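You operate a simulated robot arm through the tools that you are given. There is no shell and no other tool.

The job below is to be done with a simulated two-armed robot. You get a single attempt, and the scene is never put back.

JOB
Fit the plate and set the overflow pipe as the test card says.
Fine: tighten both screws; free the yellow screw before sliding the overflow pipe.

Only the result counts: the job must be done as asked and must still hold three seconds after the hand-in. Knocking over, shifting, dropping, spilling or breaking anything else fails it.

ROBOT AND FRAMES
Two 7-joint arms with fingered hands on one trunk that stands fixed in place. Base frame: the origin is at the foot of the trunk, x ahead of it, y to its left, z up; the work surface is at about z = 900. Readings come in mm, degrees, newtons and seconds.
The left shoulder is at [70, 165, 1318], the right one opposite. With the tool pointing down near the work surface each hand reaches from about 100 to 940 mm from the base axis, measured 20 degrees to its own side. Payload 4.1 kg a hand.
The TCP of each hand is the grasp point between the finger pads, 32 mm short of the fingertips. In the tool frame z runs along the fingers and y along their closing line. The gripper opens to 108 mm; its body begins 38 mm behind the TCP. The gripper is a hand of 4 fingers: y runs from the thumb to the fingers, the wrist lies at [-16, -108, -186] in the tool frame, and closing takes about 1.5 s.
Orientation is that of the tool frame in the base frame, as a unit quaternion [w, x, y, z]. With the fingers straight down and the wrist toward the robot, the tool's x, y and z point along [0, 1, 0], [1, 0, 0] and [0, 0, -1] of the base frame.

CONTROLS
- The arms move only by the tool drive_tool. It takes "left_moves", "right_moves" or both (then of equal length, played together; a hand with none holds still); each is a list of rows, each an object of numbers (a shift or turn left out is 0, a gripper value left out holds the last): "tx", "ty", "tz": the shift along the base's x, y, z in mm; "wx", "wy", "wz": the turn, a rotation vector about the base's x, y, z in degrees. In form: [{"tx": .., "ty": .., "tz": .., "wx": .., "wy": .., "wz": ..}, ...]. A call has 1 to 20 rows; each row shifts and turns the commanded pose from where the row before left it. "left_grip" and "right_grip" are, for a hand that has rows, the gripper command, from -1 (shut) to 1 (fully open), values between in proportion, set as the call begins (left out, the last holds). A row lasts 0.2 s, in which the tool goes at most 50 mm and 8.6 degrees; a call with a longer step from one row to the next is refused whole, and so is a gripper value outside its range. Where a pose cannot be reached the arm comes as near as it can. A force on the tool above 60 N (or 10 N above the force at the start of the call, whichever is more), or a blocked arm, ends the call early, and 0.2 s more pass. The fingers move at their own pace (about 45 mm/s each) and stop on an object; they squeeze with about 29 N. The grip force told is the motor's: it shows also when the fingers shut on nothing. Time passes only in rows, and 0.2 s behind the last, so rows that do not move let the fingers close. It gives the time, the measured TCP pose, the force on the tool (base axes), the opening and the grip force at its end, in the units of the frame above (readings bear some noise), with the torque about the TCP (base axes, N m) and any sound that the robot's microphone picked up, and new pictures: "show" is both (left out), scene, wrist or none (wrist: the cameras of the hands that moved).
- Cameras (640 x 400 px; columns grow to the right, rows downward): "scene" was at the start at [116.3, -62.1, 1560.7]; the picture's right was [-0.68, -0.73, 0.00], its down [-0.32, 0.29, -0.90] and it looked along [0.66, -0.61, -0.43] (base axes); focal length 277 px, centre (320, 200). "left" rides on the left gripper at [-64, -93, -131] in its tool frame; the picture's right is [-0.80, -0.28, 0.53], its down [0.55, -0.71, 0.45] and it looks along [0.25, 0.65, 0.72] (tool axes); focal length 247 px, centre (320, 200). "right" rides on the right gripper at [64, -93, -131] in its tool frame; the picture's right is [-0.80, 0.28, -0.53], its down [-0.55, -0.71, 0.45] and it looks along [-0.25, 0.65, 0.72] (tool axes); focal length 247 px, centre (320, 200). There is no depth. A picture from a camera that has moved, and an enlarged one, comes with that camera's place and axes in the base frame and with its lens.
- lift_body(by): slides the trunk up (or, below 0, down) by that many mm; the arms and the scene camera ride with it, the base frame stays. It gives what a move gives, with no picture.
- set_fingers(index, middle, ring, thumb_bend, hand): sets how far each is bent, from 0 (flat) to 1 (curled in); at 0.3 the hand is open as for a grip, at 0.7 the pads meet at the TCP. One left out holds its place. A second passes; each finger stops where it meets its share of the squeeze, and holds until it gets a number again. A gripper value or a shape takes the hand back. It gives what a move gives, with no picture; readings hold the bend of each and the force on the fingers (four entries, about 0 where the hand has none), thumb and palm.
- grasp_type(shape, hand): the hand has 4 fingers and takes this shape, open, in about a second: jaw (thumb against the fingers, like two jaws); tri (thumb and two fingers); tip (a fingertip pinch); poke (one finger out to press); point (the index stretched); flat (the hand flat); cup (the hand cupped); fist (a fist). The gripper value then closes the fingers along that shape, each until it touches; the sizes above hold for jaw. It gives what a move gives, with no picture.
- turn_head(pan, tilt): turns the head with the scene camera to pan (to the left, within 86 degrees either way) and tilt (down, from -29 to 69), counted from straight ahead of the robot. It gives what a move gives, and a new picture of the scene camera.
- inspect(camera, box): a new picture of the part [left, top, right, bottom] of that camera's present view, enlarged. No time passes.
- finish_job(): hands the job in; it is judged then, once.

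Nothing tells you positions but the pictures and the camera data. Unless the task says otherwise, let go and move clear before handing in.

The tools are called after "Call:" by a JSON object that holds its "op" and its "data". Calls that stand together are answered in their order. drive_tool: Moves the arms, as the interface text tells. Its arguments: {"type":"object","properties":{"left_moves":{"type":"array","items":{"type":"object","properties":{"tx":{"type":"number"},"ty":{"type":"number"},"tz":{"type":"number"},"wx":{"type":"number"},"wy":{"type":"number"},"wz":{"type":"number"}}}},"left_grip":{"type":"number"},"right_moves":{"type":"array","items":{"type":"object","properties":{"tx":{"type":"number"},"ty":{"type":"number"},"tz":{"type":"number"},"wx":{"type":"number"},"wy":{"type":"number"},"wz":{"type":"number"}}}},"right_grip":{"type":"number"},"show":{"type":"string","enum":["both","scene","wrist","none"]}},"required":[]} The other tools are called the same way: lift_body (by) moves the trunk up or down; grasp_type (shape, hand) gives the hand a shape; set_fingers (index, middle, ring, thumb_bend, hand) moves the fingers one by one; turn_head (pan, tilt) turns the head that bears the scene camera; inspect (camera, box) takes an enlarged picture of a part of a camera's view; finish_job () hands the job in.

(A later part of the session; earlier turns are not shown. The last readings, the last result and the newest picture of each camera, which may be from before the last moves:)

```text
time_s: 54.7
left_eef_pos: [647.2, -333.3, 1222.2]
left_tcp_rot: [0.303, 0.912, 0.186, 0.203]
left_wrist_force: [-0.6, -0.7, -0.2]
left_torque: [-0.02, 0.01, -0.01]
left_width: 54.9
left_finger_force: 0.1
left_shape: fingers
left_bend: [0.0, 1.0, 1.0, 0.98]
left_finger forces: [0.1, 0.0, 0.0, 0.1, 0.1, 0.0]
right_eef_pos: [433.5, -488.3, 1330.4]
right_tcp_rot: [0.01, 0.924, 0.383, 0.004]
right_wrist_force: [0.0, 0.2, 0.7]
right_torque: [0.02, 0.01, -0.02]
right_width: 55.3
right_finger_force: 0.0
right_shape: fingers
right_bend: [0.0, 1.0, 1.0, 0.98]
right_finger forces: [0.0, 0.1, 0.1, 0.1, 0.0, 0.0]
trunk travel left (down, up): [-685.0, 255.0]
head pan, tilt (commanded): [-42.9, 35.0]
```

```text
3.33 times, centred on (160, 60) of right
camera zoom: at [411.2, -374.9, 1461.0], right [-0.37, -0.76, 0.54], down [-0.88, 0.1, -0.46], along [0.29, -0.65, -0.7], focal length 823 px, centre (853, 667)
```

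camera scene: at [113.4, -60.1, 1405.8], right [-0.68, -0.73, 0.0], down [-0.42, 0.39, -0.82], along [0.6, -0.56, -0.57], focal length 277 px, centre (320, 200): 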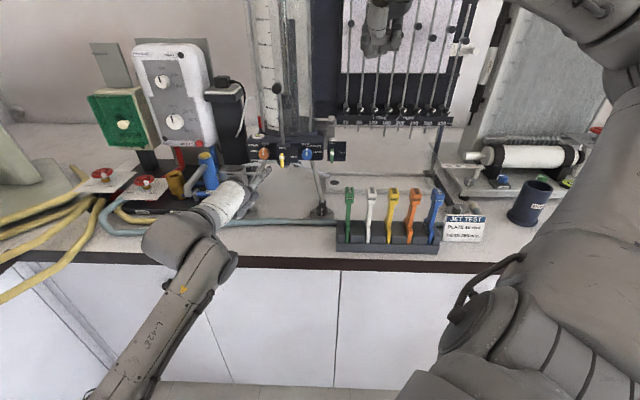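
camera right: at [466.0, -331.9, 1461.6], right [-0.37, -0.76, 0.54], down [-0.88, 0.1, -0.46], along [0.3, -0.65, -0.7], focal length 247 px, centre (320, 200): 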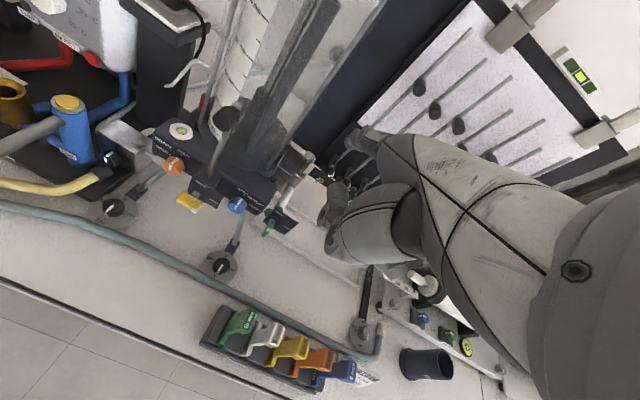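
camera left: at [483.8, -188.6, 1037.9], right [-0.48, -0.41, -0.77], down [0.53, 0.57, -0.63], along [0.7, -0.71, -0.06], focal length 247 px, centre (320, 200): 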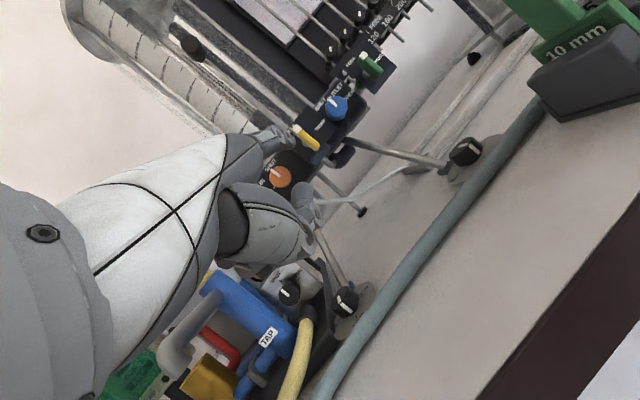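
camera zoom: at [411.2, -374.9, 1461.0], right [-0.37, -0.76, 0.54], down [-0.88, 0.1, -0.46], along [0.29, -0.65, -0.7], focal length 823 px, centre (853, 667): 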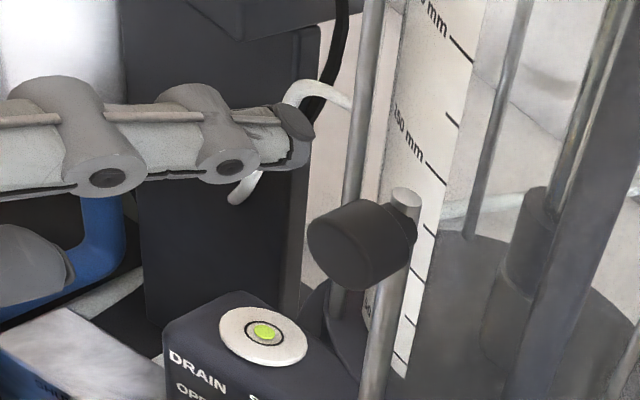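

Clear view: fingertip at (661, -425, 1290), knob front at F=784 and centre z 1250, with the rod just behind it. I'll move the finger over the knob and start pushing down.

Call:
{"op": "drive_tool", "data": {"left_moves": [{"tx": 8.3, "ty": -11.5}, {"tx": 8.3, "ty": -11.5}, {"tz": -7}, {"tz": -5}, {"tz": -4}], "show": "none"}}

Call:
{"op": "inspect", "data": {"camera": "scene", "box": [230, 40, 330, 120]}}

Call:
{"op": "inspect", "data": {"camera": "right", "box": [80, 0, 240, 120]}}

```text
time_s: 55.9
left_eef_pos: [664.4, -354.9, 1207.3]
left_tcp_rot: [0.303, 0.912, 0.186, 0.204]
left_wrist_force: [0.3, 0.8, -0.6]
left_torque: [0.02, 0.01, 0.01]
left_width: 55.2
left_finger_force: 0.0
left_shape: fingers
left_bend: [0.0, 1.0, 1.0, 0.98]
left_finger forces: [0.0, 0.0, 0.0, 0.0, 0.0, 0.0]
right_eef_pos: [433.5, -486.4, 1331.6]
right_tcp_rot: [0.01, 0.924, 0.382, 0.004]
right_wrist_force: [-0.5, 1.4, -0.5]
right_torque: [-0.02, 0.02, 0.0]
right_width: 55.0
right_finger_force: 0.1
right_shape: fingers
right_bend: [0.0, 1.0, 1.0, 0.98]
right_finger forces: [0.0, 0.1, 0.0, 0.1, 0.0, 0.0]
trunk travel left (down, up): [-685.0, 255.0]
head pan, tilt (commanded): [-42.9, 35.0]
```

```text
5.00 times, centred on (280, 80) of scene
camera zoom: at [113.5, -59.5, 1405.8], right [-0.68, -0.73, 0.0], down [-0.42, 0.39, -0.82], along [0.6, -0.56, -0.57], focal length 1387 px, centre (520, 800)
```

zoom: 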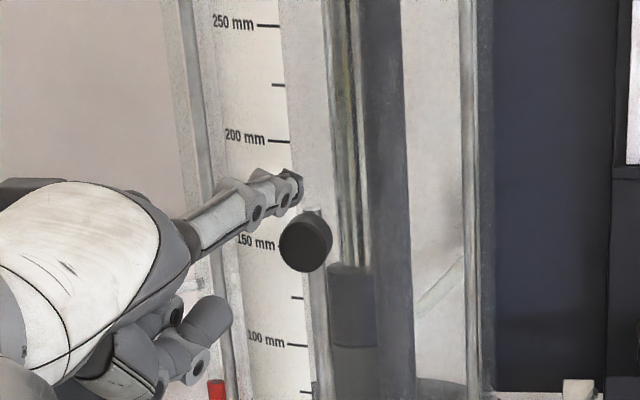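

```text
3.33 times, centred on (160, 60) of right
camera zoom: at [411.2, -374.0, 1461.3], right [-0.37, -0.76, 0.54], down [-0.88, 0.1, -0.46], along [0.29, -0.65, -0.7], focal length 823 px, centre (853, 667)
```

zoom: 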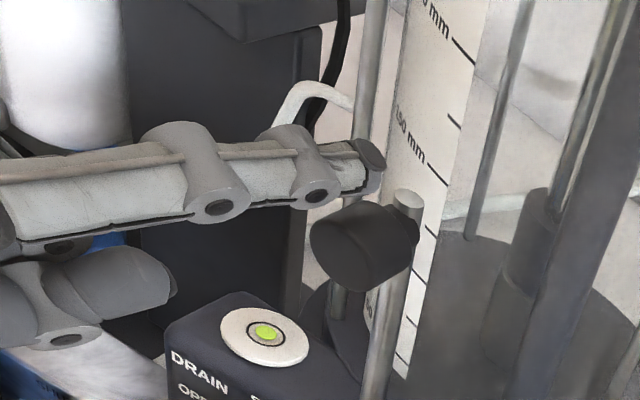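

The finger is centred right on top of the knob. I'll push down 20 mm.

Call:
{"op": "drive_tool", "data": {"left_moves": [{"tz": -5}, {"tz": -5}, {"tz": -5}, {"tz": -5}], "show": "none"}}

Call:
{"op": "inspect", "data": {"camera": "right", "box": [80, 0, 240, 120]}}

Call:
{"op": "inspect", "data": {"camera": "scene", "box": [240, 0, 340, 120]}}

```text
time_s: 56.9
left_eef_pos: [664.1, -353.1, 1187.4]
left_tcp_rot: [0.303, 0.913, 0.185, 0.203]
left_wrist_force: [0.5, 0.3, 1.5]
left_torque: [-0.14, 0.03, 0.01]
left_width: 57.1
left_finger_force: 1.2
left_shape: fingers
left_bend: [0.0, 1.0, 1.0, 0.98]
left_finger forces: [1.8, 0.1, 0.0, 0.1, 0.1, 0.1]
right_eef_pos: [433.0, -486.2, 1329.9]
right_tcp_rot: [0.01, 0.924, 0.383, 0.004]
right_wrist_force: [0.3, 0.0, 0.8]
right_torque: [0.0, 0.01, 0.05]
right_width: 55.2
right_finger_force: 0.1
right_shape: fingers
right_bend: [0.0, 1.0, 1.0, 0.98]
right_finger forces: [0.0, 0.0, 0.0, 0.0, 0.0, 0.0]
trunk travel left (down, up): [-685.0, 255.0]
head pan, tilt (commanded): [-42.9, 35.0]
```

```text
3.33 times, centred on (160, 60) of right
camera zoom: at [411.2, -373.9, 1461.3], right [-0.37, -0.76, 0.54], down [-0.88, 0.1, -0.46], along [0.29, -0.65, -0.7], focal length 823 px, centre (853, 667)
```

zoom: 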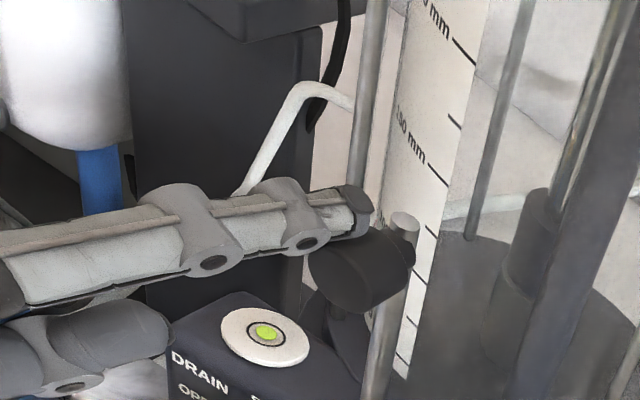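

```text
3.33 times, centred on (290, 60) of scene
camera zoom: at [113.5, -59.4, 1405.8], right [-0.68, -0.73, 0.0], down [-0.42, 0.39, -0.82], along [0.6, -0.56, -0.57], focal length 925 px, centre (420, 667)
```

zoom: 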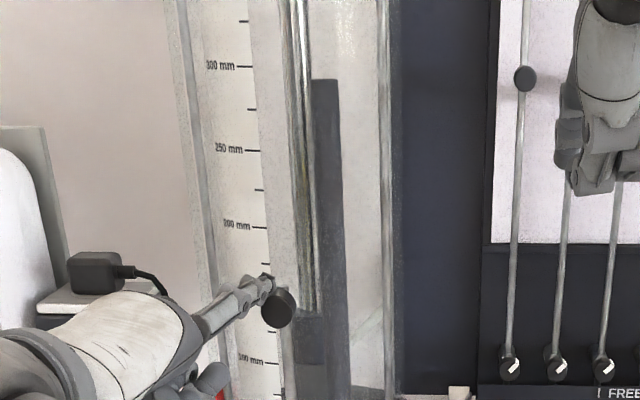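

The rod slides easily (under 2 N). I'll push another 28 mm and then measure the pipe top.

Call:
{"op": "drive_tool", "data": {"left_moves": [{"tz": -5}, {"tz": -5}, {"tz": -5}, {"tz": -5}, {"tz": -4}, {"tz": -4}], "show": "none"}}

Call:
{"op": "inspect", "data": {"camera": "right", "box": [80, 0, 240, 120]}}

Call:
{"op": "inspect", "data": {"camera": "scene", "box": [240, 0, 340, 120]}}

```text
time_s: 58.3
left_eef_pos: [662.6, -353.7, 1160.5]
left_tcp_rot: [0.303, 0.912, 0.187, 0.203]
left_wrist_force: [1.1, 0.1, 1.8]
left_torque: [-0.18, 0.08, 0.1]
left_width: 57.1
left_finger_force: 1.2
left_shape: fingers
left_bend: [0.0, 1.0, 1.0, 0.98]
left_finger forces: [2.1, 0.0, 0.0, 0.1, 0.0, 0.0]
right_eef_pos: [432.4, -486.7, 1331.0]
right_tcp_rot: [0.011, 0.924, 0.382, 0.004]
right_wrist_force: [-0.2, 0.5, 0.6]
right_torque: [0.0, 0.0, 0.0]
right_width: 55.2
right_finger_force: 0.1
right_shape: fingers
right_bend: [0.0, 1.0, 1.0, 0.98]
right_finger forces: [0.1, 0.0, 0.0, 0.0, 0.0, 0.1]
trunk travel left (down, up): [-685.0, 255.0]
head pan, tilt (commanded): [-42.9, 35.0]
```

```text
3.33 times, centred on (160, 60) of right
camera zoom: at [411.2, -373.8, 1461.4], right [-0.37, -0.76, 0.54], down [-0.88, 0.1, -0.46], along [0.29, -0.65, -0.7], focal length 823 px, centre (853, 667)
```

zoom: 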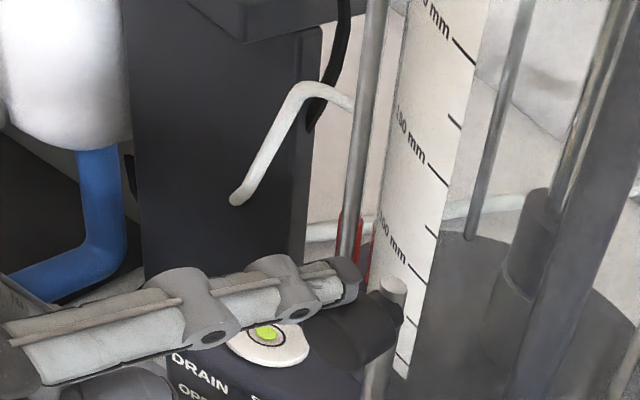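

```text
3.33 times, centred on (290, 60) of scene
camera zoom: at [113.5, -59.3, 1405.8], right [-0.68, -0.73, 0.0], down [-0.42, 0.39, -0.82], along [0.6, -0.56, -0.57], focal length 925 px, centre (420, 667)
```

zoom: 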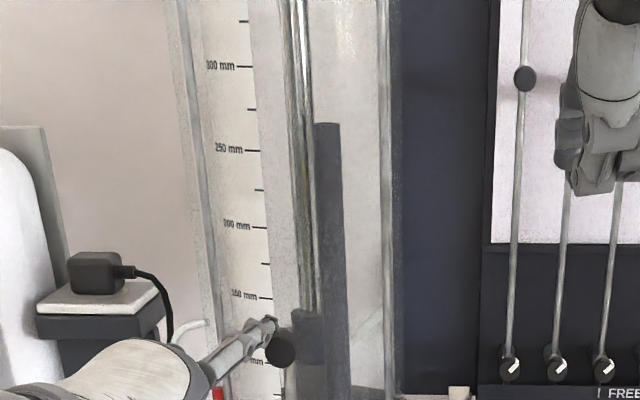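

The pipe top has moved down to about z 1343, i.e. roughly 263 mm. I'll zoom in for a more exact reading.

Call:
{"op": "inspect", "data": {"camera": "scene", "box": [255, 20, 305, 60]}}

Call:
{"op": "inspect", "data": {"camera": "right", "box": [160, 0, 320, 100]}}

```text
10.00 times, centred on (280, 40) of scene
camera zoom: at [113.5, -59.3, 1405.8], right [-0.68, -0.73, 0.0], down [-0.42, 0.39, -0.82], along [0.6, -0.56, -0.57], focal length 2774 px, centre (720, 1800)
```

zoom: 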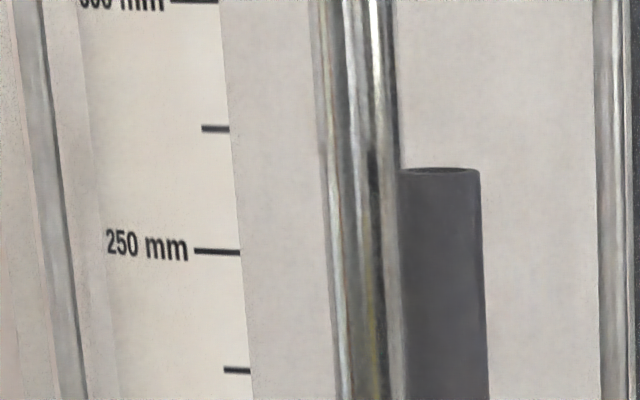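

```text
4.00 times, centred on (240, 50) of right
camera zoom: at [411.2, -373.8, 1461.4], right [-0.37, -0.76, 0.54], down [-0.88, 0.1, -0.46], along [0.29, -0.65, -0.7], focal length 988 px, centre (640, 800)
```

zoom: 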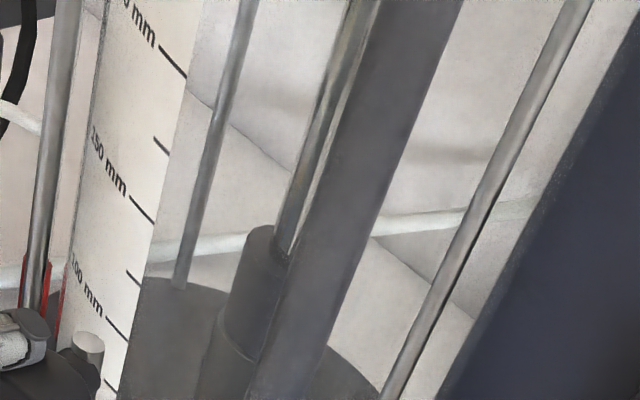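

Reading: pipe top at z 1343.1 against the 250 tick at 1329.5, so it's at about 263.5 mm. I'll push 13 mm more and re-read.

Call:
{"op": "drive_tool", "data": {"left_moves": [{"tz": -4}, {"tz": -4}, {"tz": -4}, {"tz": -1}], "show": "none"}}

Call:
{"op": "inspect", "data": {"camera": "scene", "box": [255, 20, 305, 60]}}

```text
time_s: 59.3
left_eef_pos: [662.2, -354.2, 1146.8]
left_tcp_rot: [0.302, 0.912, 0.186, 0.204]
left_wrist_force: [0.5, 0.4, 2.5]
left_torque: [-0.23, 0.02, 0.08]
left_width: 57.4
left_finger_force: 1.4
left_shape: fingers
left_bend: [0.0, 1.0, 1.0, 0.98]
left_finger forces: [2.8, 0.0, 0.0, 0.0, 0.0, 0.1]
right_eef_pos: [433.3, -485.6, 1330.1]
right_tcp_rot: [0.01, 0.924, 0.383, 0.005]
right_wrist_force: [0.1, -0.1, -0.2]
right_torque: [-0.01, 0.01, -0.01]
right_width: 54.8
right_finger_force: 0.1
right_shape: fingers
right_bend: [0.0, 1.0, 1.0, 0.98]
right_finger forces: [0.0, 0.0, 0.0, 0.0, 0.0, 0.1]
trunk travel left (down, up): [-685.0, 255.0]
head pan, tilt (commanded): [-42.9, 35.0]
```

```text
10.00 times, centred on (280, 40) of scene
camera zoom: at [113.3, -59.0, 1405.9], right [-0.68, -0.73, 0.0], down [-0.42, 0.39, -0.82], along [0.6, -0.56, -0.57], focal length 2774 px, centre (720, 1800)
```

zoom: 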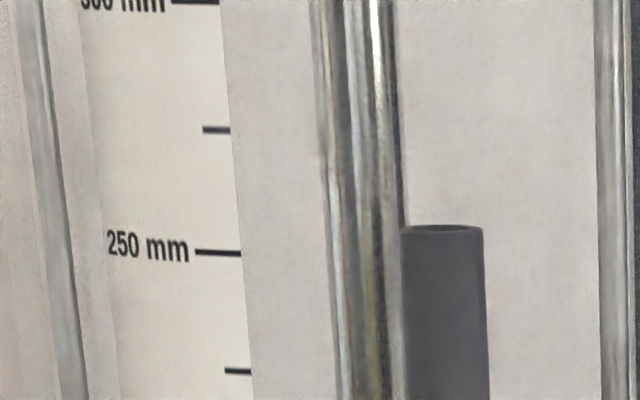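

It now reads about 251.4 mm by this camera. To be sure, I'll back the left hand off and use its camera level with the 250 mark for a parallax-free check.

Call:
{"op": "drive_tool", "data": {"left_moves": [{"tz": 15}, {"tx": -21, "ty": 21}, {"tx": -21, "ty": 21}, {"tx": 11.4, "ty": 16, "tz": 29}, {"tx": 11.4, "ty": 16, "tz": 29}, {"tx": 11.4, "ty": 16, "tz": 29}, {"tx": 11.4, "ty": 16, "tz": 29}, {"tx": 11.4, "ty": 16, "tz": 29}], "show": "wrist"}}

Call:
{"op": "inspect", "data": {"camera": "scene", "box": [255, 20, 305, 60]}}

```text
time_s: 61.1
left_eef_pos: [680.1, -232.3, 1308.2]
left_tcp_rot: [0.302, 0.913, 0.185, 0.203]
left_wrist_force: [-0.2, -0.2, -0.7]
left_torque: [-0.02, 0.0, 0.01]
left_width: 55.3
left_finger_force: 0.1
left_shape: fingers
left_bend: [0.0, 1.0, 1.0, 0.98]
left_finger forces: [0.1, 0.0, 0.0, 0.1, 0.0, 0.1]
right_eef_pos: [433.5, -486.0, 1330.9]
right_tcp_rot: [0.011, 0.924, 0.383, 0.003]
right_wrist_force: [0.3, 0.0, -0.2]
right_torque: [0.0, 0.02, 0.01]
right_width: 55.0
right_finger_force: 0.0
right_shape: fingers
right_bend: [0.0, 1.0, 1.0, 0.98]
right_finger forces: [0.0, 0.0, 0.0, 0.0, 0.0, 0.0]
trunk travel left (down, up): [-685.0, 255.0]
head pan, tilt (commanded): [-42.9, 35.0]
camera left: at [542.1, -128.9, 1330.2], right [-0.48, -0.41, -0.77], down [0.53, 0.57, -0.63], along [0.7, -0.71, -0.05], focal length 247 px, centre (320, 200)
```

left: 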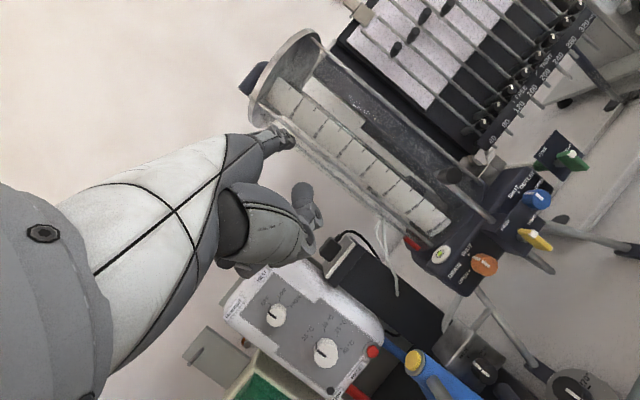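

```text
10.00 times, centred on (280, 40) of scene
camera zoom: at [113.1, -58.6, 1405.8], right [-0.68, -0.73, 0.0], down [-0.42, 0.39, -0.82], along [0.6, -0.56, -0.57], focal length 2774 px, centre (720, 1800)
```

zoom: 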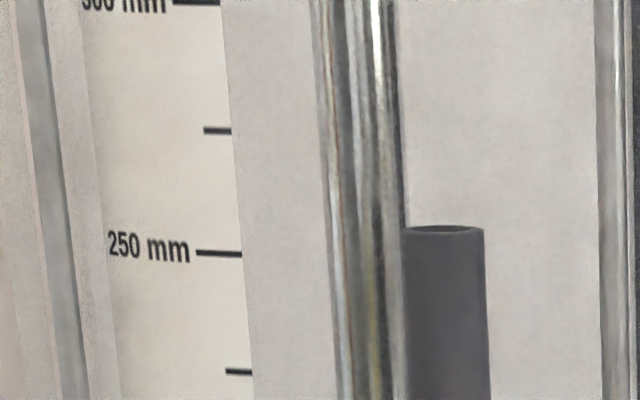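

Call:
{"op": "inspect", "data": {"camera": "left", "box": [290, 80, 390, 160]}}

Call:
{"op": "inspect", "data": {"camera": "left", "box": [320, 100, 380, 140]}}

```text
5.00 times, centred on (340, 120) of left
camera zoom: at [542.1, -128.9, 1330.2], right [-0.48, -0.41, -0.77], down [0.53, 0.57, -0.63], along [0.7, -0.71, -0.05], focal length 1235 px, centre (220, 600)
```

zoom: 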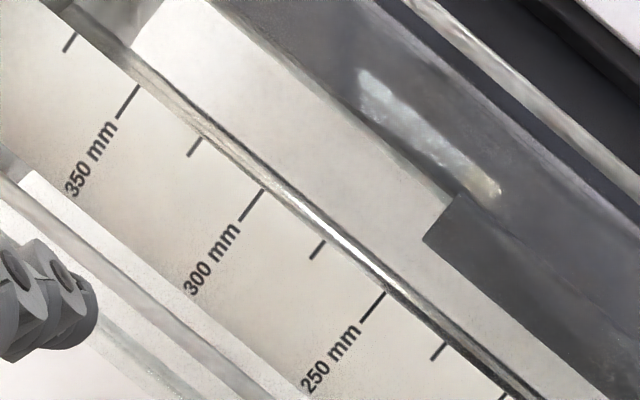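

```text
10.00 times, centred on (350, 120) of left
camera zoom: at [542.1, -128.9, 1330.2], right [-0.48, -0.41, -0.77], down [0.53, 0.57, -0.63], along [0.7, -0.71, -0.05], focal length 2470 px, centre (20, 1000)
```

zoom: 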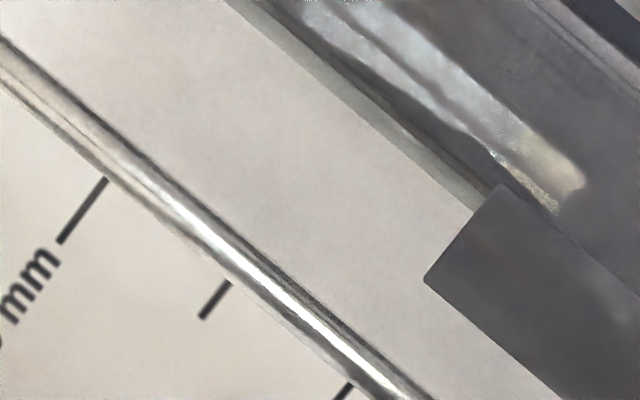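

Level check: the pipe top sits about 1.3 mm above the 250 tick, matching the other camera. I'll go back along the same path and nudge the knob down that last bit.

Call:
{"op": "drive_tool", "data": {"left_moves": [{"tx": -11.4, "ty": -16, "tz": -29}, {"tx": -11.4, "ty": -16, "tz": -29}, {"tx": -11.4, "ty": -16, "tz": -29}, {"tx": -11.4, "ty": -16, "tz": -29}, {"tx": -11.4, "ty": -16, "tz": -29}, {"tx": 21, "ty": -21}, {"tx": 21, "ty": -21}, {"tz": -10}, {"tz": -5}, {"tz": -0.7}, {"tz": -0.6}], "show": "none"}}

Call:
{"op": "inspect", "data": {"camera": "scene", "box": [255, 20, 305, 60]}}

Call:
{"op": "inspect", "data": {"camera": "right", "box": [80, 40, 240, 160]}}

```text
time_s: 63.5
left_eef_pos: [664.0, -352.9, 1145.8]
left_tcp_rot: [0.303, 0.912, 0.186, 0.203]
left_wrist_force: [-0.1, 1.0, 2.8]
left_torque: [-0.29, 0.06, 0.04]
left_width: 57.0
left_finger_force: 1.6
left_shape: fingers
left_bend: [0.0, 1.0, 1.0, 0.98]
left_finger forces: [3.1, 0.0, 0.0, 0.0, 0.0, 0.1]
right_eef_pos: [432.3, -486.8, 1330.6]
right_tcp_rot: [0.011, 0.924, 0.383, 0.003]
right_wrist_force: [-0.9, -0.2, 0.2]
right_torque: [0.0, 0.01, 0.0]
right_width: 55.0
right_finger_force: 0.2
right_shape: fingers
right_bend: [0.0, 1.0, 1.0, 0.98]
right_finger forces: [0.1, 0.0, 0.0, 0.0, 0.1, 0.0]
trunk travel left (down, up): [-685.0, 255.0]
head pan, tilt (commanded): [-42.9, 35.0]
```

```text
10.00 times, centred on (280, 40) of scene
camera zoom: at [113.4, -58.9, 1405.9], right [-0.68, -0.73, 0.0], down [-0.42, 0.39, -0.82], along [0.6, -0.56, -0.57], focal length 2774 px, centre (720, 1800)
```

zoom: 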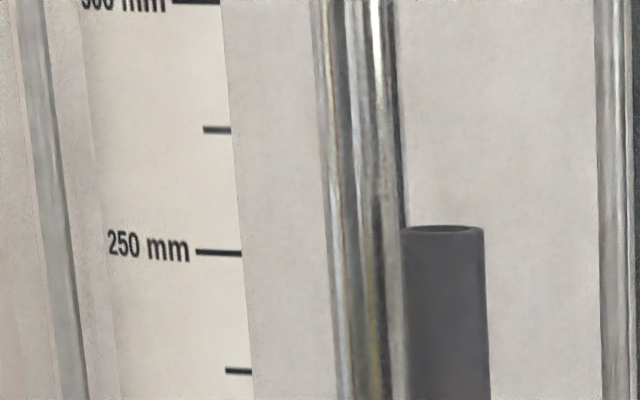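

```text
3.33 times, centred on (160, 100) of right
camera zoom: at [411.1, -373.4, 1461.5], right [-0.37, -0.76, 0.54], down [-0.88, 0.1, -0.46], along [0.29, -0.65, -0.7], focal length 823 px, centre (853, 533)
```

zoom: 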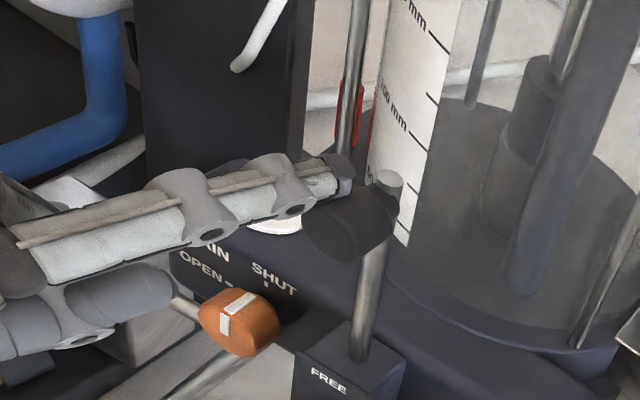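

Call:
{"op": "drive_tool", "data": {"left_moves": [{"tz": -0.8}, {"tz": -0.8}, {"tz": 0}], "show": "none"}}

Call:
{"op": "inspect", "data": {"camera": "scene", "box": [255, 20, 305, 60]}}

```text
time_s: 64.3
left_eef_pos: [664.6, -353.8, 1144.0]
left_tcp_rot: [0.304, 0.912, 0.187, 0.203]
left_wrist_force: [0.2, 1.3, 3.3]
left_torque: [-0.27, 0.0, 0.08]
left_width: 57.3
left_finger_force: 1.2
left_shape: fingers
left_bend: [0.0, 1.0, 1.0, 0.98]
left_finger forces: [2.9, 0.1, 0.1, 0.1, 0.1, 0.0]
right_eef_pos: [433.4, -486.2, 1331.9]
right_tcp_rot: [0.01, 0.924, 0.383, 0.004]
right_wrist_force: [-0.5, 1.2, 0.1]
right_torque: [0.0, -0.01, 0.04]
right_width: 55.1
right_finger_force: 0.1
right_shape: fingers
right_bend: [0.0, 1.0, 1.0, 0.98]
right_finger forces: [0.0, 0.0, 0.0, 0.0, 0.0, 0.0]
trunk travel left (down, up): [-685.0, 255.0]
head pan, tilt (commanded): [-42.9, 35.0]
```

```text
10.00 times, centred on (280, 40) of scene
camera zoom: at [113.2, -58.8, 1405.9], right [-0.68, -0.73, 0.0], down [-0.42, 0.39, -0.82], along [0.6, -0.56, -0.57], focal length 2774 px, centre (720, 1800)
```

zoom: 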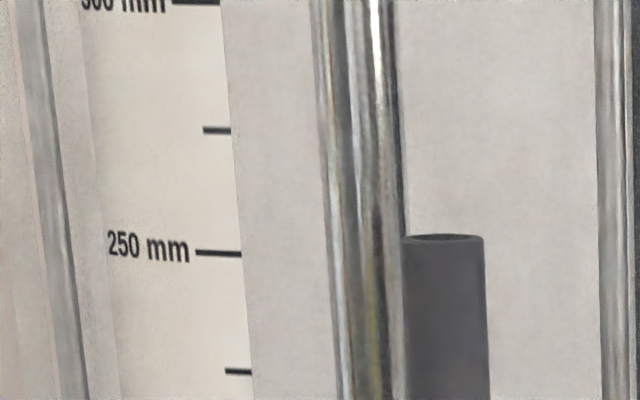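

The pipe now reads about 249.5 mm, which is right on target. I'll withdraw the finger and go down to the left of the yellow bar's upper end, ready to tighten it.

Call:
{"op": "drive_tool", "data": {"left_moves": [{"tz": 12}, {"tx": -21, "ty": 21}, {"tx": -21, "ty": 21}, {"tx": 2, "ty": 6.8, "tz": -32.5}, {"tx": 2, "ty": 6.8, "tz": -32.5}, {"tx": 2, "ty": 6.8, "tz": -32.5}, {"tx": 2, "ty": 6.8, "tz": -32.5}], "show": "none"}}

Call:
{"op": "inspect", "data": {"camera": "scene", "box": [240, 130, 320, 190]}}

Call:
{"op": "inspect", "data": {"camera": "right", "box": [80, 110, 200, 210]}}

Call:
{"op": "inspect", "data": {"camera": "scene", "box": [255, 20, 305, 60]}}

```text
time_s: 65.9
left_eef_pos: [630.5, -287.4, 1024.8]
left_tcp_rot: [0.305, 0.912, 0.186, 0.203]
left_wrist_force: [-0.3, -0.4, 0.1]
left_torque: [-0.03, 0.02, 0.03]
left_width: 55.0
left_finger_force: 0.0
left_shape: fingers
left_bend: [0.0, 1.0, 1.0, 0.98]
left_finger forces: [0.1, 0.0, 0.0, 0.0, 0.1, 0.0]
right_eef_pos: [433.9, -486.4, 1331.5]
right_tcp_rot: [0.01, 0.924, 0.382, 0.003]
right_wrist_force: [-0.6, -0.3, 0.5]
right_torque: [-0.01, 0.0, 0.01]
right_width: 55.3
right_finger_force: 0.0
right_shape: fingers
right_bend: [0.0, 1.0, 1.0, 0.98]
right_finger forces: [0.0, 0.0, 0.1, 0.0, 0.0, 0.1]
trunk travel left (down, up): [-685.0, 255.0]
head pan, tilt (commanded): [-42.9, 35.0]
```

```text
6.67 times, centred on (280, 160) of scene
camera zoom: at [113.9, -59.3, 1405.9], right [-0.68, -0.73, 0.0], down [-0.42, 0.39, -0.82], along [0.6, -0.56, -0.57], focal length 1849 px, centre (587, 467)
```

zoom: 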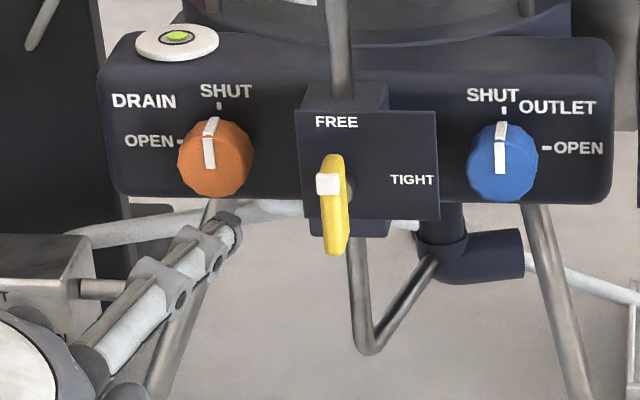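

```text
4.00 times, centred on (140, 160) of right
camera zoom: at [411.6, -373.8, 1461.3], right [-0.37, -0.76, 0.54], down [-0.88, 0.1, -0.46], along [0.29, -0.65, -0.7], focal length 988 px, centre (1040, 360)
```

zoom: 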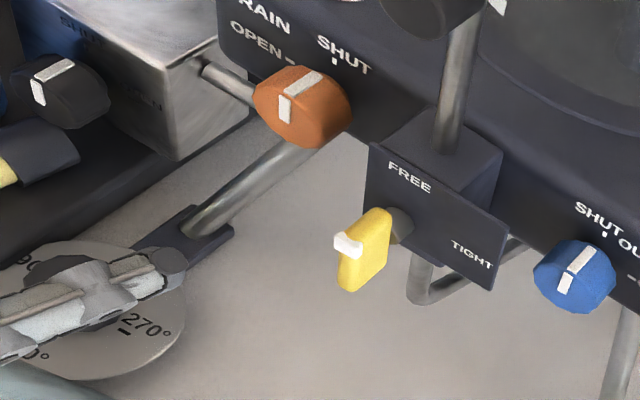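

```text
10.00 times, centred on (280, 40) of scene
camera zoom: at [113.9, -59.3, 1405.9], right [-0.68, -0.73, 0.0], down [-0.42, 0.39, -0.82], along [0.6, -0.56, -0.57], focal length 2774 px, centre (720, 1800)
```

zoom: 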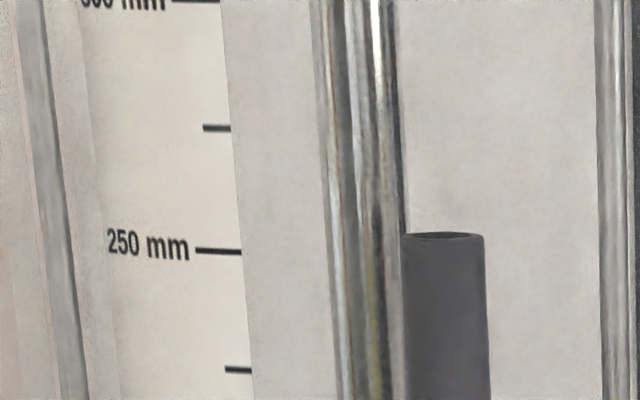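

Pipe still at 249.6 mm. I'll advance the finger beside the bar's upper end and push it right toward TIGHT.

Call:
{"op": "drive_tool", "data": {"left_moves": [{"tx": 17, "ty": -17}, {"tx": 17, "ty": -17}, {"tx": -3.5, "ty": -3.5}, {"tx": -3.5, "ty": -3.5}, {"tx": -2.8, "ty": -2.8}, {"tx": -2.8, "ty": -2.8}, {"tx": -2.8, "ty": -2.8}], "show": "none"}}

Call:
{"op": "inspect", "data": {"camera": "scene", "box": [240, 130, 320, 190]}}

Call:
{"op": "inspect", "data": {"camera": "right", "box": [80, 110, 200, 210]}}

```text
time_s: 67.5
left_eef_pos: [649.9, -336.1, 1025.8]
left_tcp_rot: [0.303, 0.912, 0.187, 0.203]
left_wrist_force: [0.7, 0.5, 0.1]
left_torque: [-0.02, 0.01, 0.05]
left_width: 55.1
left_finger_force: 0.2
left_shape: fingers
left_bend: [0.0, 1.0, 1.0, 0.98]
left_finger forces: [0.4, 0.0, 0.0, 0.1, 0.0, 0.0]
right_eef_pos: [433.4, -486.9, 1330.6]
right_tcp_rot: [0.01, 0.924, 0.383, 0.004]
right_wrist_force: [-0.2, 0.9, 0.4]
right_torque: [0.04, -0.03, 0.01]
right_width: 55.2
right_finger_force: 0.1
right_shape: fingers
right_bend: [0.0, 1.0, 1.0, 0.98]
right_finger forces: [0.0, 0.0, 0.0, 0.0, 0.0, 0.0]
trunk travel left (down, up): [-685.0, 255.0]
head pan, tilt (commanded): [-42.9, 35.0]
```

```text
6.67 times, centred on (280, 160) of scene
camera zoom: at [113.5, -59.5, 1405.8], right [-0.68, -0.73, 0.0], down [-0.42, 0.39, -0.82], along [0.6, -0.56, -0.57], focal length 1849 px, centre (587, 467)
```

zoom: 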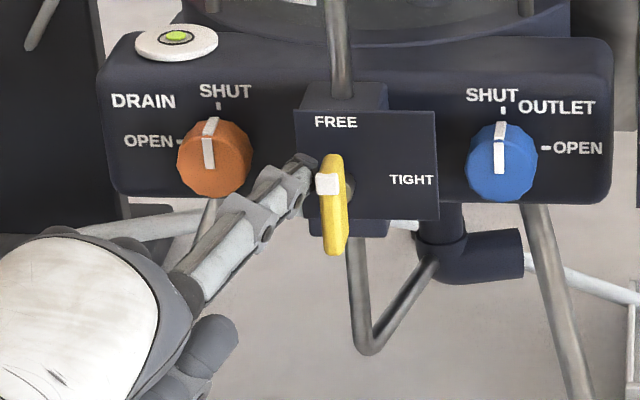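

```text
4.00 times, centred on (140, 160) of right
camera zoom: at [411.2, -374.0, 1461.3], right [-0.37, -0.76, 0.54], down [-0.88, 0.1, -0.46], along [0.29, -0.65, -0.7], focal length 988 px, centre (1040, 360)
```

zoom: 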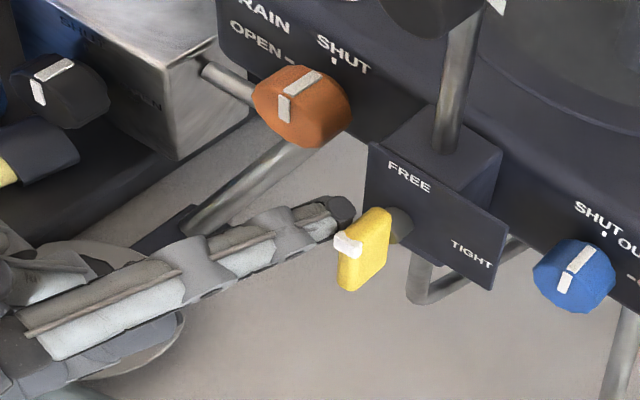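

Just touching. I'll push 20 mm to the right.

Call:
{"op": "drive_tool", "data": {"left_moves": [{"tx": -2.8, "ty": -2.8}, {"tx": -2.8, "ty": -2.8}, {"tx": -2.8, "ty": -2.8}, {"tx": -2.8, "ty": -2.8}, {"tx": -2.8, "ty": -2.8}], "show": "none"}}

Call:
{"op": "inspect", "data": {"camera": "scene", "box": [240, 130, 320, 190]}}

Call:
{"op": "inspect", "data": {"camera": "right", "box": [80, 110, 200, 210]}}

```text
time_s: 68.7
left_eef_pos: [634.7, -349.5, 1025.6]
left_tcp_rot: [0.302, 0.913, 0.185, 0.202]
left_wrist_force: [1.7, 2.4, 1.1]
left_torque: [-0.16, 0.12, 0.14]
left_width: 55.4
left_finger_force: 0.8
left_shape: fingers
left_bend: [0.0, 1.0, 1.0, 0.98]
left_finger forces: [2.0, 0.1, 0.0, 0.0, 0.0, 0.0]
right_eef_pos: [433.0, -485.9, 1331.2]
right_tcp_rot: [0.01, 0.924, 0.382, 0.004]
right_wrist_force: [0.6, 0.3, -0.5]
right_torque: [0.01, -0.01, -0.01]
right_width: 55.4
right_finger_force: 0.0
right_shape: fingers
right_bend: [0.0, 1.0, 1.0, 0.98]
right_finger forces: [0.1, 0.0, 0.0, 0.1, 0.1, 0.0]
trunk travel left (down, up): [-685.0, 255.0]
head pan, tilt (commanded): [-42.9, 35.0]
```

```text
6.67 times, centred on (280, 160) of scene
camera zoom: at [113.3, -59.3, 1405.9], right [-0.68, -0.73, 0.0], down [-0.42, 0.39, -0.82], along [0.6, -0.56, -0.57], focal length 1849 px, centre (587, 467)
```

zoom: 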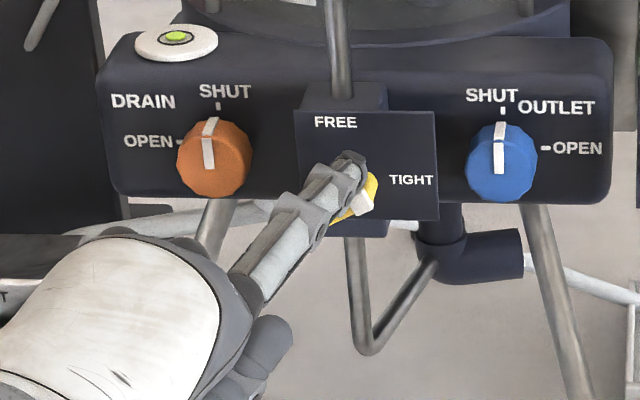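

```text
4.00 times, centred on (140, 160) of right
camera zoom: at [411.0, -373.9, 1461.4], right [-0.37, -0.76, 0.54], down [-0.88, 0.1, -0.46], along [0.29, -0.65, -0.7], focal length 988 px, centre (1040, 360)
```

zoom: 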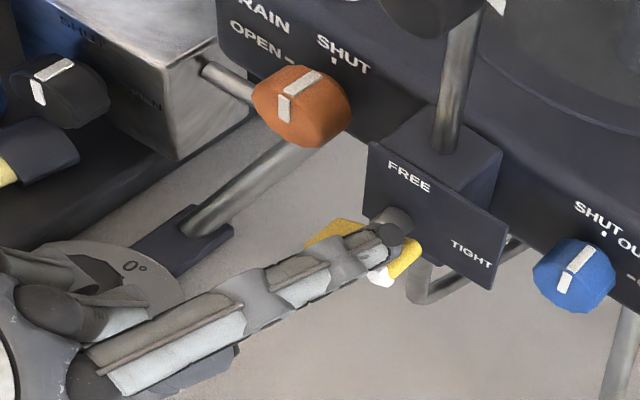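

The bar is turning toward TIGHT (about halfway). I'll continue right and then press down on the right end.

Call:
{"op": "drive_tool", "data": {"left_moves": [{"tx": -2.8, "ty": -2.8}, {"tx": -2.8, "ty": -2.8}, {"tx": -2.8, "ty": -2.8}, {"tx": -2.8, "ty": -2.8}], "show": "none"}}

Call:
{"op": "inspect", "data": {"camera": "scene", "box": [240, 130, 320, 190]}}

Call:
{"op": "inspect", "data": {"camera": "right", "box": [80, 110, 200, 210]}}

```text
time_s: 69.7
left_eef_pos: [623.1, -361.2, 1027.0]
left_tcp_rot: [0.303, 0.912, 0.186, 0.203]
left_wrist_force: [0.2, 0.5, -0.1]
left_torque: [-0.01, -0.03, -0.01]
left_width: 55.4
left_finger_force: 0.0
left_shape: fingers
left_bend: [0.0, 1.0, 1.0, 0.98]
left_finger forces: [0.0, 0.0, 0.0, 0.1, 0.0, 0.1]
right_eef_pos: [433.4, -487.6, 1331.3]
right_tcp_rot: [0.011, 0.924, 0.383, 0.004]
right_wrist_force: [0.6, 0.1, 0.4]
right_torque: [0.02, -0.02, 0.03]
right_width: 55.0
right_finger_force: 0.1
right_shape: fingers
right_bend: [0.0, 1.0, 1.0, 0.98]
right_finger forces: [0.1, 0.0, 0.0, 0.0, 0.1, 0.1]
trunk travel left (down, up): [-685.0, 255.0]
head pan, tilt (commanded): [-42.9, 35.0]
```

```text
6.67 times, centred on (280, 160) of scene
camera zoom: at [113.3, -59.6, 1405.8], right [-0.68, -0.73, 0.0], down [-0.42, 0.39, -0.82], along [0.6, -0.56, -0.57], focal length 1849 px, centre (587, 467)
```

zoom: 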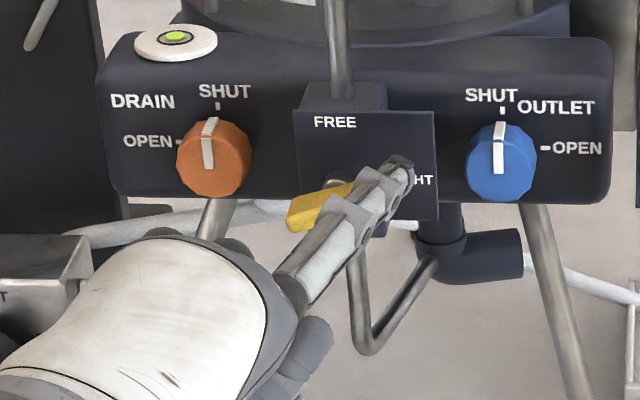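

```text
4.00 times, centred on (140, 160) of right
camera zoom: at [410.9, -374.1, 1461.4], right [-0.37, -0.76, 0.54], down [-0.88, 0.1, -0.46], along [0.29, -0.65, -0.7], focal length 988 px, centre (1040, 360)
```

zoom: 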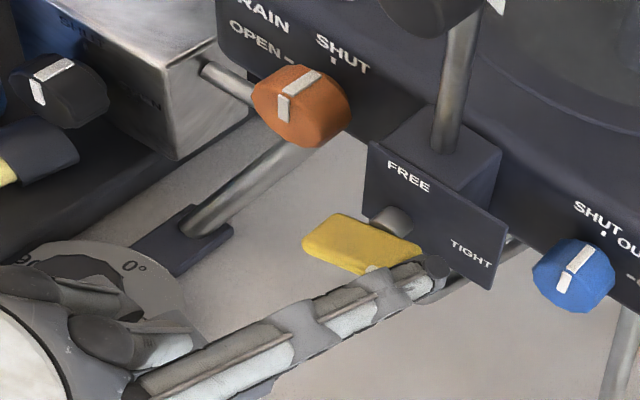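

The finger slipped past the right end with the bar about 20 degrees short. I'll lift it, come back left over the right end, and press straight down.

Call:
{"op": "drive_tool", "data": {"left_moves": [{"tz": 10}, {"tz": 10}, {"tx": 5.3, "ty": 5.3}, {"tx": 5.3, "ty": 5.3}, {"tz": -6}, {"tz": -5}], "show": "none"}}

Call:
{"op": "inspect", "data": {"camera": "scene", "box": [240, 130, 320, 190]}}

Call:
{"op": "inspect", "data": {"camera": "right", "box": [80, 110, 200, 210]}}

```text
time_s: 71.1
left_eef_pos: [634.6, -348.6, 1033.8]
left_tcp_rot: [0.302, 0.913, 0.186, 0.204]
left_wrist_force: [0.1, 0.4, 0.2]
left_torque: [-0.04, -0.01, 0.03]
left_width: 55.3
left_finger_force: 0.0
left_shape: fingers
left_bend: [0.0, 1.0, 1.0, 0.98]
left_finger forces: [0.0, 0.1, 0.0, 0.0, 0.0, 0.0]
right_eef_pos: [433.7, -486.0, 1330.9]
right_tcp_rot: [0.01, 0.924, 0.383, 0.005]
right_wrist_force: [1.3, 0.2, 0.5]
right_torque: [-0.01, 0.02, 0.01]
right_width: 55.2
right_finger_force: 0.2
right_shape: fingers
right_bend: [0.0, 1.0, 1.0, 0.98]
right_finger forces: [0.0, 0.0, 0.1, 0.0, 0.1, 0.0]
trunk travel left (down, up): [-685.0, 255.0]
head pan, tilt (commanded): [-42.9, 35.0]
```

```text
6.67 times, centred on (280, 160) of scene
camera zoom: at [113.5, -59.4, 1405.8], right [-0.68, -0.73, 0.0], down [-0.42, 0.39, -0.82], along [0.6, -0.56, -0.57], focal length 1849 px, centre (587, 467)
```

zoom: 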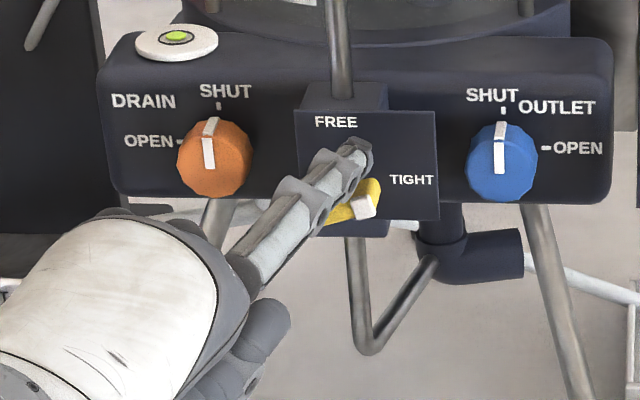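

```text
4.00 times, centred on (140, 160) of right
camera zoom: at [411.3, -373.9, 1461.3], right [-0.37, -0.76, 0.54], down [-0.88, 0.1, -0.46], along [0.29, -0.65, -0.7], focal length 988 px, centre (1040, 360)
```

zoom: 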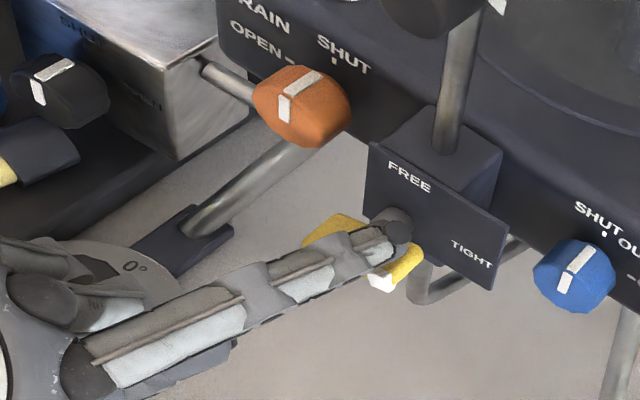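

Call:
{"op": "drive_tool", "data": {"left_moves": [{"tx": -2, "ty": -2, "tz": -4}, {"tz": -4}, {"tz": -4}], "show": "none"}}

Call:
{"op": "inspect", "data": {"camera": "scene", "box": [240, 130, 320, 190]}}

Call:
{"op": "inspect", "data": {"camera": "right", "box": [80, 110, 200, 210]}}

```text
time_s: 71.9
left_eef_pos: [631.1, -350.6, 1022.3]
left_tcp_rot: [0.303, 0.912, 0.186, 0.204]
left_wrist_force: [0.1, -0.1, 2.2]
left_torque: [-0.17, 0.01, 0.04]
left_width: 57.0
left_finger_force: 0.9
left_shape: fingers
left_bend: [0.0, 1.0, 1.0, 0.98]
left_finger forces: [2.1, 0.0, 0.0, 0.0, 0.0, 0.0]
right_eef_pos: [434.1, -486.0, 1330.6]
right_tcp_rot: [0.01, 0.924, 0.383, 0.005]
right_wrist_force: [0.6, -0.1, 0.0]
right_torque: [0.01, -0.02, -0.01]
right_width: 55.2
right_finger_force: 0.0
right_shape: fingers
right_bend: [0.0, 1.0, 1.0, 0.98]
right_finger forces: [0.0, 0.0, 0.1, 0.1, 0.0, 0.0]
trunk travel left (down, up): [-685.0, 255.0]
head pan, tilt (commanded): [-42.9, 35.0]
```

```text
6.67 times, centred on (280, 160) of scene
camera zoom: at [113.1, -59.3, 1405.9], right [-0.68, -0.73, 0.0], down [-0.42, 0.39, -0.82], along [0.6, -0.56, -0.57], focal length 1849 px, centre (587, 467)
```

zoom: 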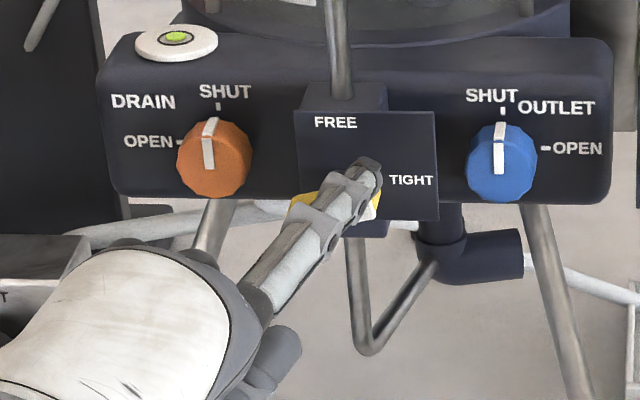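

```text
4.00 times, centred on (140, 160) of right
camera zoom: at [410.8, -373.8, 1461.5], right [-0.37, -0.76, 0.54], down [-0.88, 0.1, -0.46], along [0.29, -0.65, -0.7], focal length 988 px, centre (1040, 360)
```

zoom: 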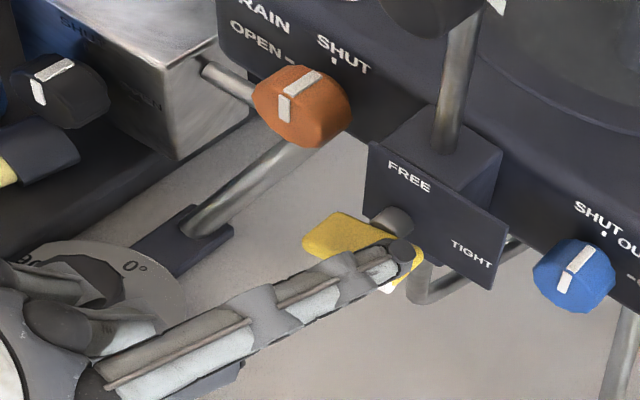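

Call:
{"op": "drive_tool", "data": {"left_moves": [{"tz": -3}, {"tz": -3}], "show": "none"}}

Call:
{"op": "drive_tool", "data": {"left_moves": [{"tz": -2}, {"tz": -2}], "show": "none"}}

Call:
{"op": "inspect", "data": {"camera": "scene", "box": [240, 130, 320, 190]}}

Call:
{"op": "inspect", "data": {"camera": "right", "box": [80, 110, 200, 210]}}

```text
time_s: 72.5
left_eef_pos: [630.3, -351.1, 1018.2]
left_tcp_rot: [0.303, 0.912, 0.185, 0.204]
left_wrist_force: [1.4, -1.6, 3.2]
left_torque: [-0.2, -0.05, -0.02]
left_width: 58.2
left_finger_force: 1.6
left_shape: fingers
left_bend: [0.0, 1.0, 1.0, 0.98]
left_finger forces: [3.2, 0.0, 0.0, 0.1, 0.1, 0.0]
right_eef_pos: [432.2, -487.2, 1330.5]
right_tcp_rot: [0.01, 0.924, 0.381, 0.004]
right_wrist_force: [0.5, -1.0, 0.0]
right_torque: [0.03, -0.02, -0.01]
right_width: 55.4
right_finger_force: 0.1
right_shape: fingers
right_bend: [0.0, 1.0, 1.0, 0.98]
right_finger forces: [0.0, 0.1, 0.1, 0.0, 0.0, 0.0]
trunk travel left (down, up): [-685.0, 255.0]
head pan, tilt (commanded): [-42.9, 35.0]
```

```text
time_s: 73.1
left_eef_pos: [630.9, -349.2, 1013.2]
left_tcp_rot: [0.303, 0.912, 0.186, 0.203]
left_wrist_force: [1.2, -0.8, 5.4]
left_torque: [-0.32, 0.0, 0.02]
left_width: 60.0
left_finger_force: 2.7
left_shape: fingers
left_bend: [0.0, 1.0, 1.0, 0.98]
left_finger forces: [5.7, 0.0, 0.0, 0.1, 0.0, 0.0]
right_eef_pos: [432.5, -485.8, 1330.1]
right_tcp_rot: [0.011, 0.924, 0.382, 0.004]
right_wrist_force: [0.1, 0.3, -1.2]
right_torque: [0.01, -0.01, 0.01]
right_width: 55.1
right_finger_force: 0.1
right_shape: fingers
right_bend: [0.0, 1.0, 1.0, 0.98]
right_finger forces: [0.0, 0.0, 0.0, 0.0, 0.0, 0.0]
trunk travel left (down, up): [-685.0, 255.0]
head pan, tilt (commanded): [-42.9, 35.0]
```

```text
6.67 times, centred on (280, 160) of scene
camera zoom: at [112.7, -59.2, 1406.0], right [-0.68, -0.73, 0.0], down [-0.42, 0.39, -0.82], along [0.6, -0.56, -0.57], focal length 1849 px, centre (587, 467)
```

zoom: 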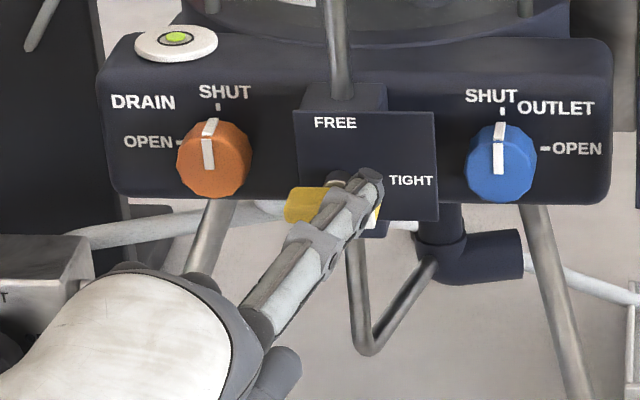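

```text
4.00 times, centred on (140, 160) of right
camera zoom: at [410.3, -373.7, 1461.7], right [-0.37, -0.76, 0.54], down [-0.88, 0.1, -0.46], along [0.29, -0.65, -0.7], focal length 988 px, centre (1040, 360)
```

zoom: 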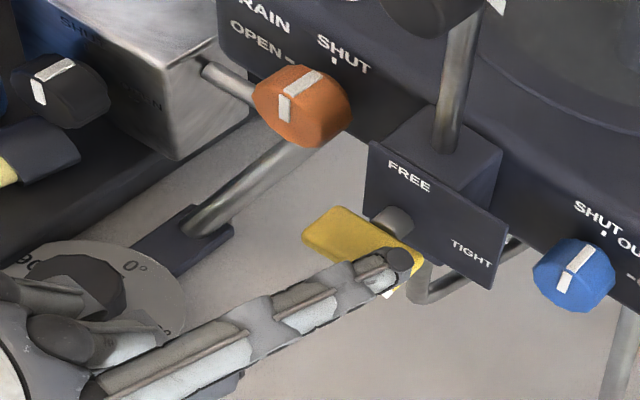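

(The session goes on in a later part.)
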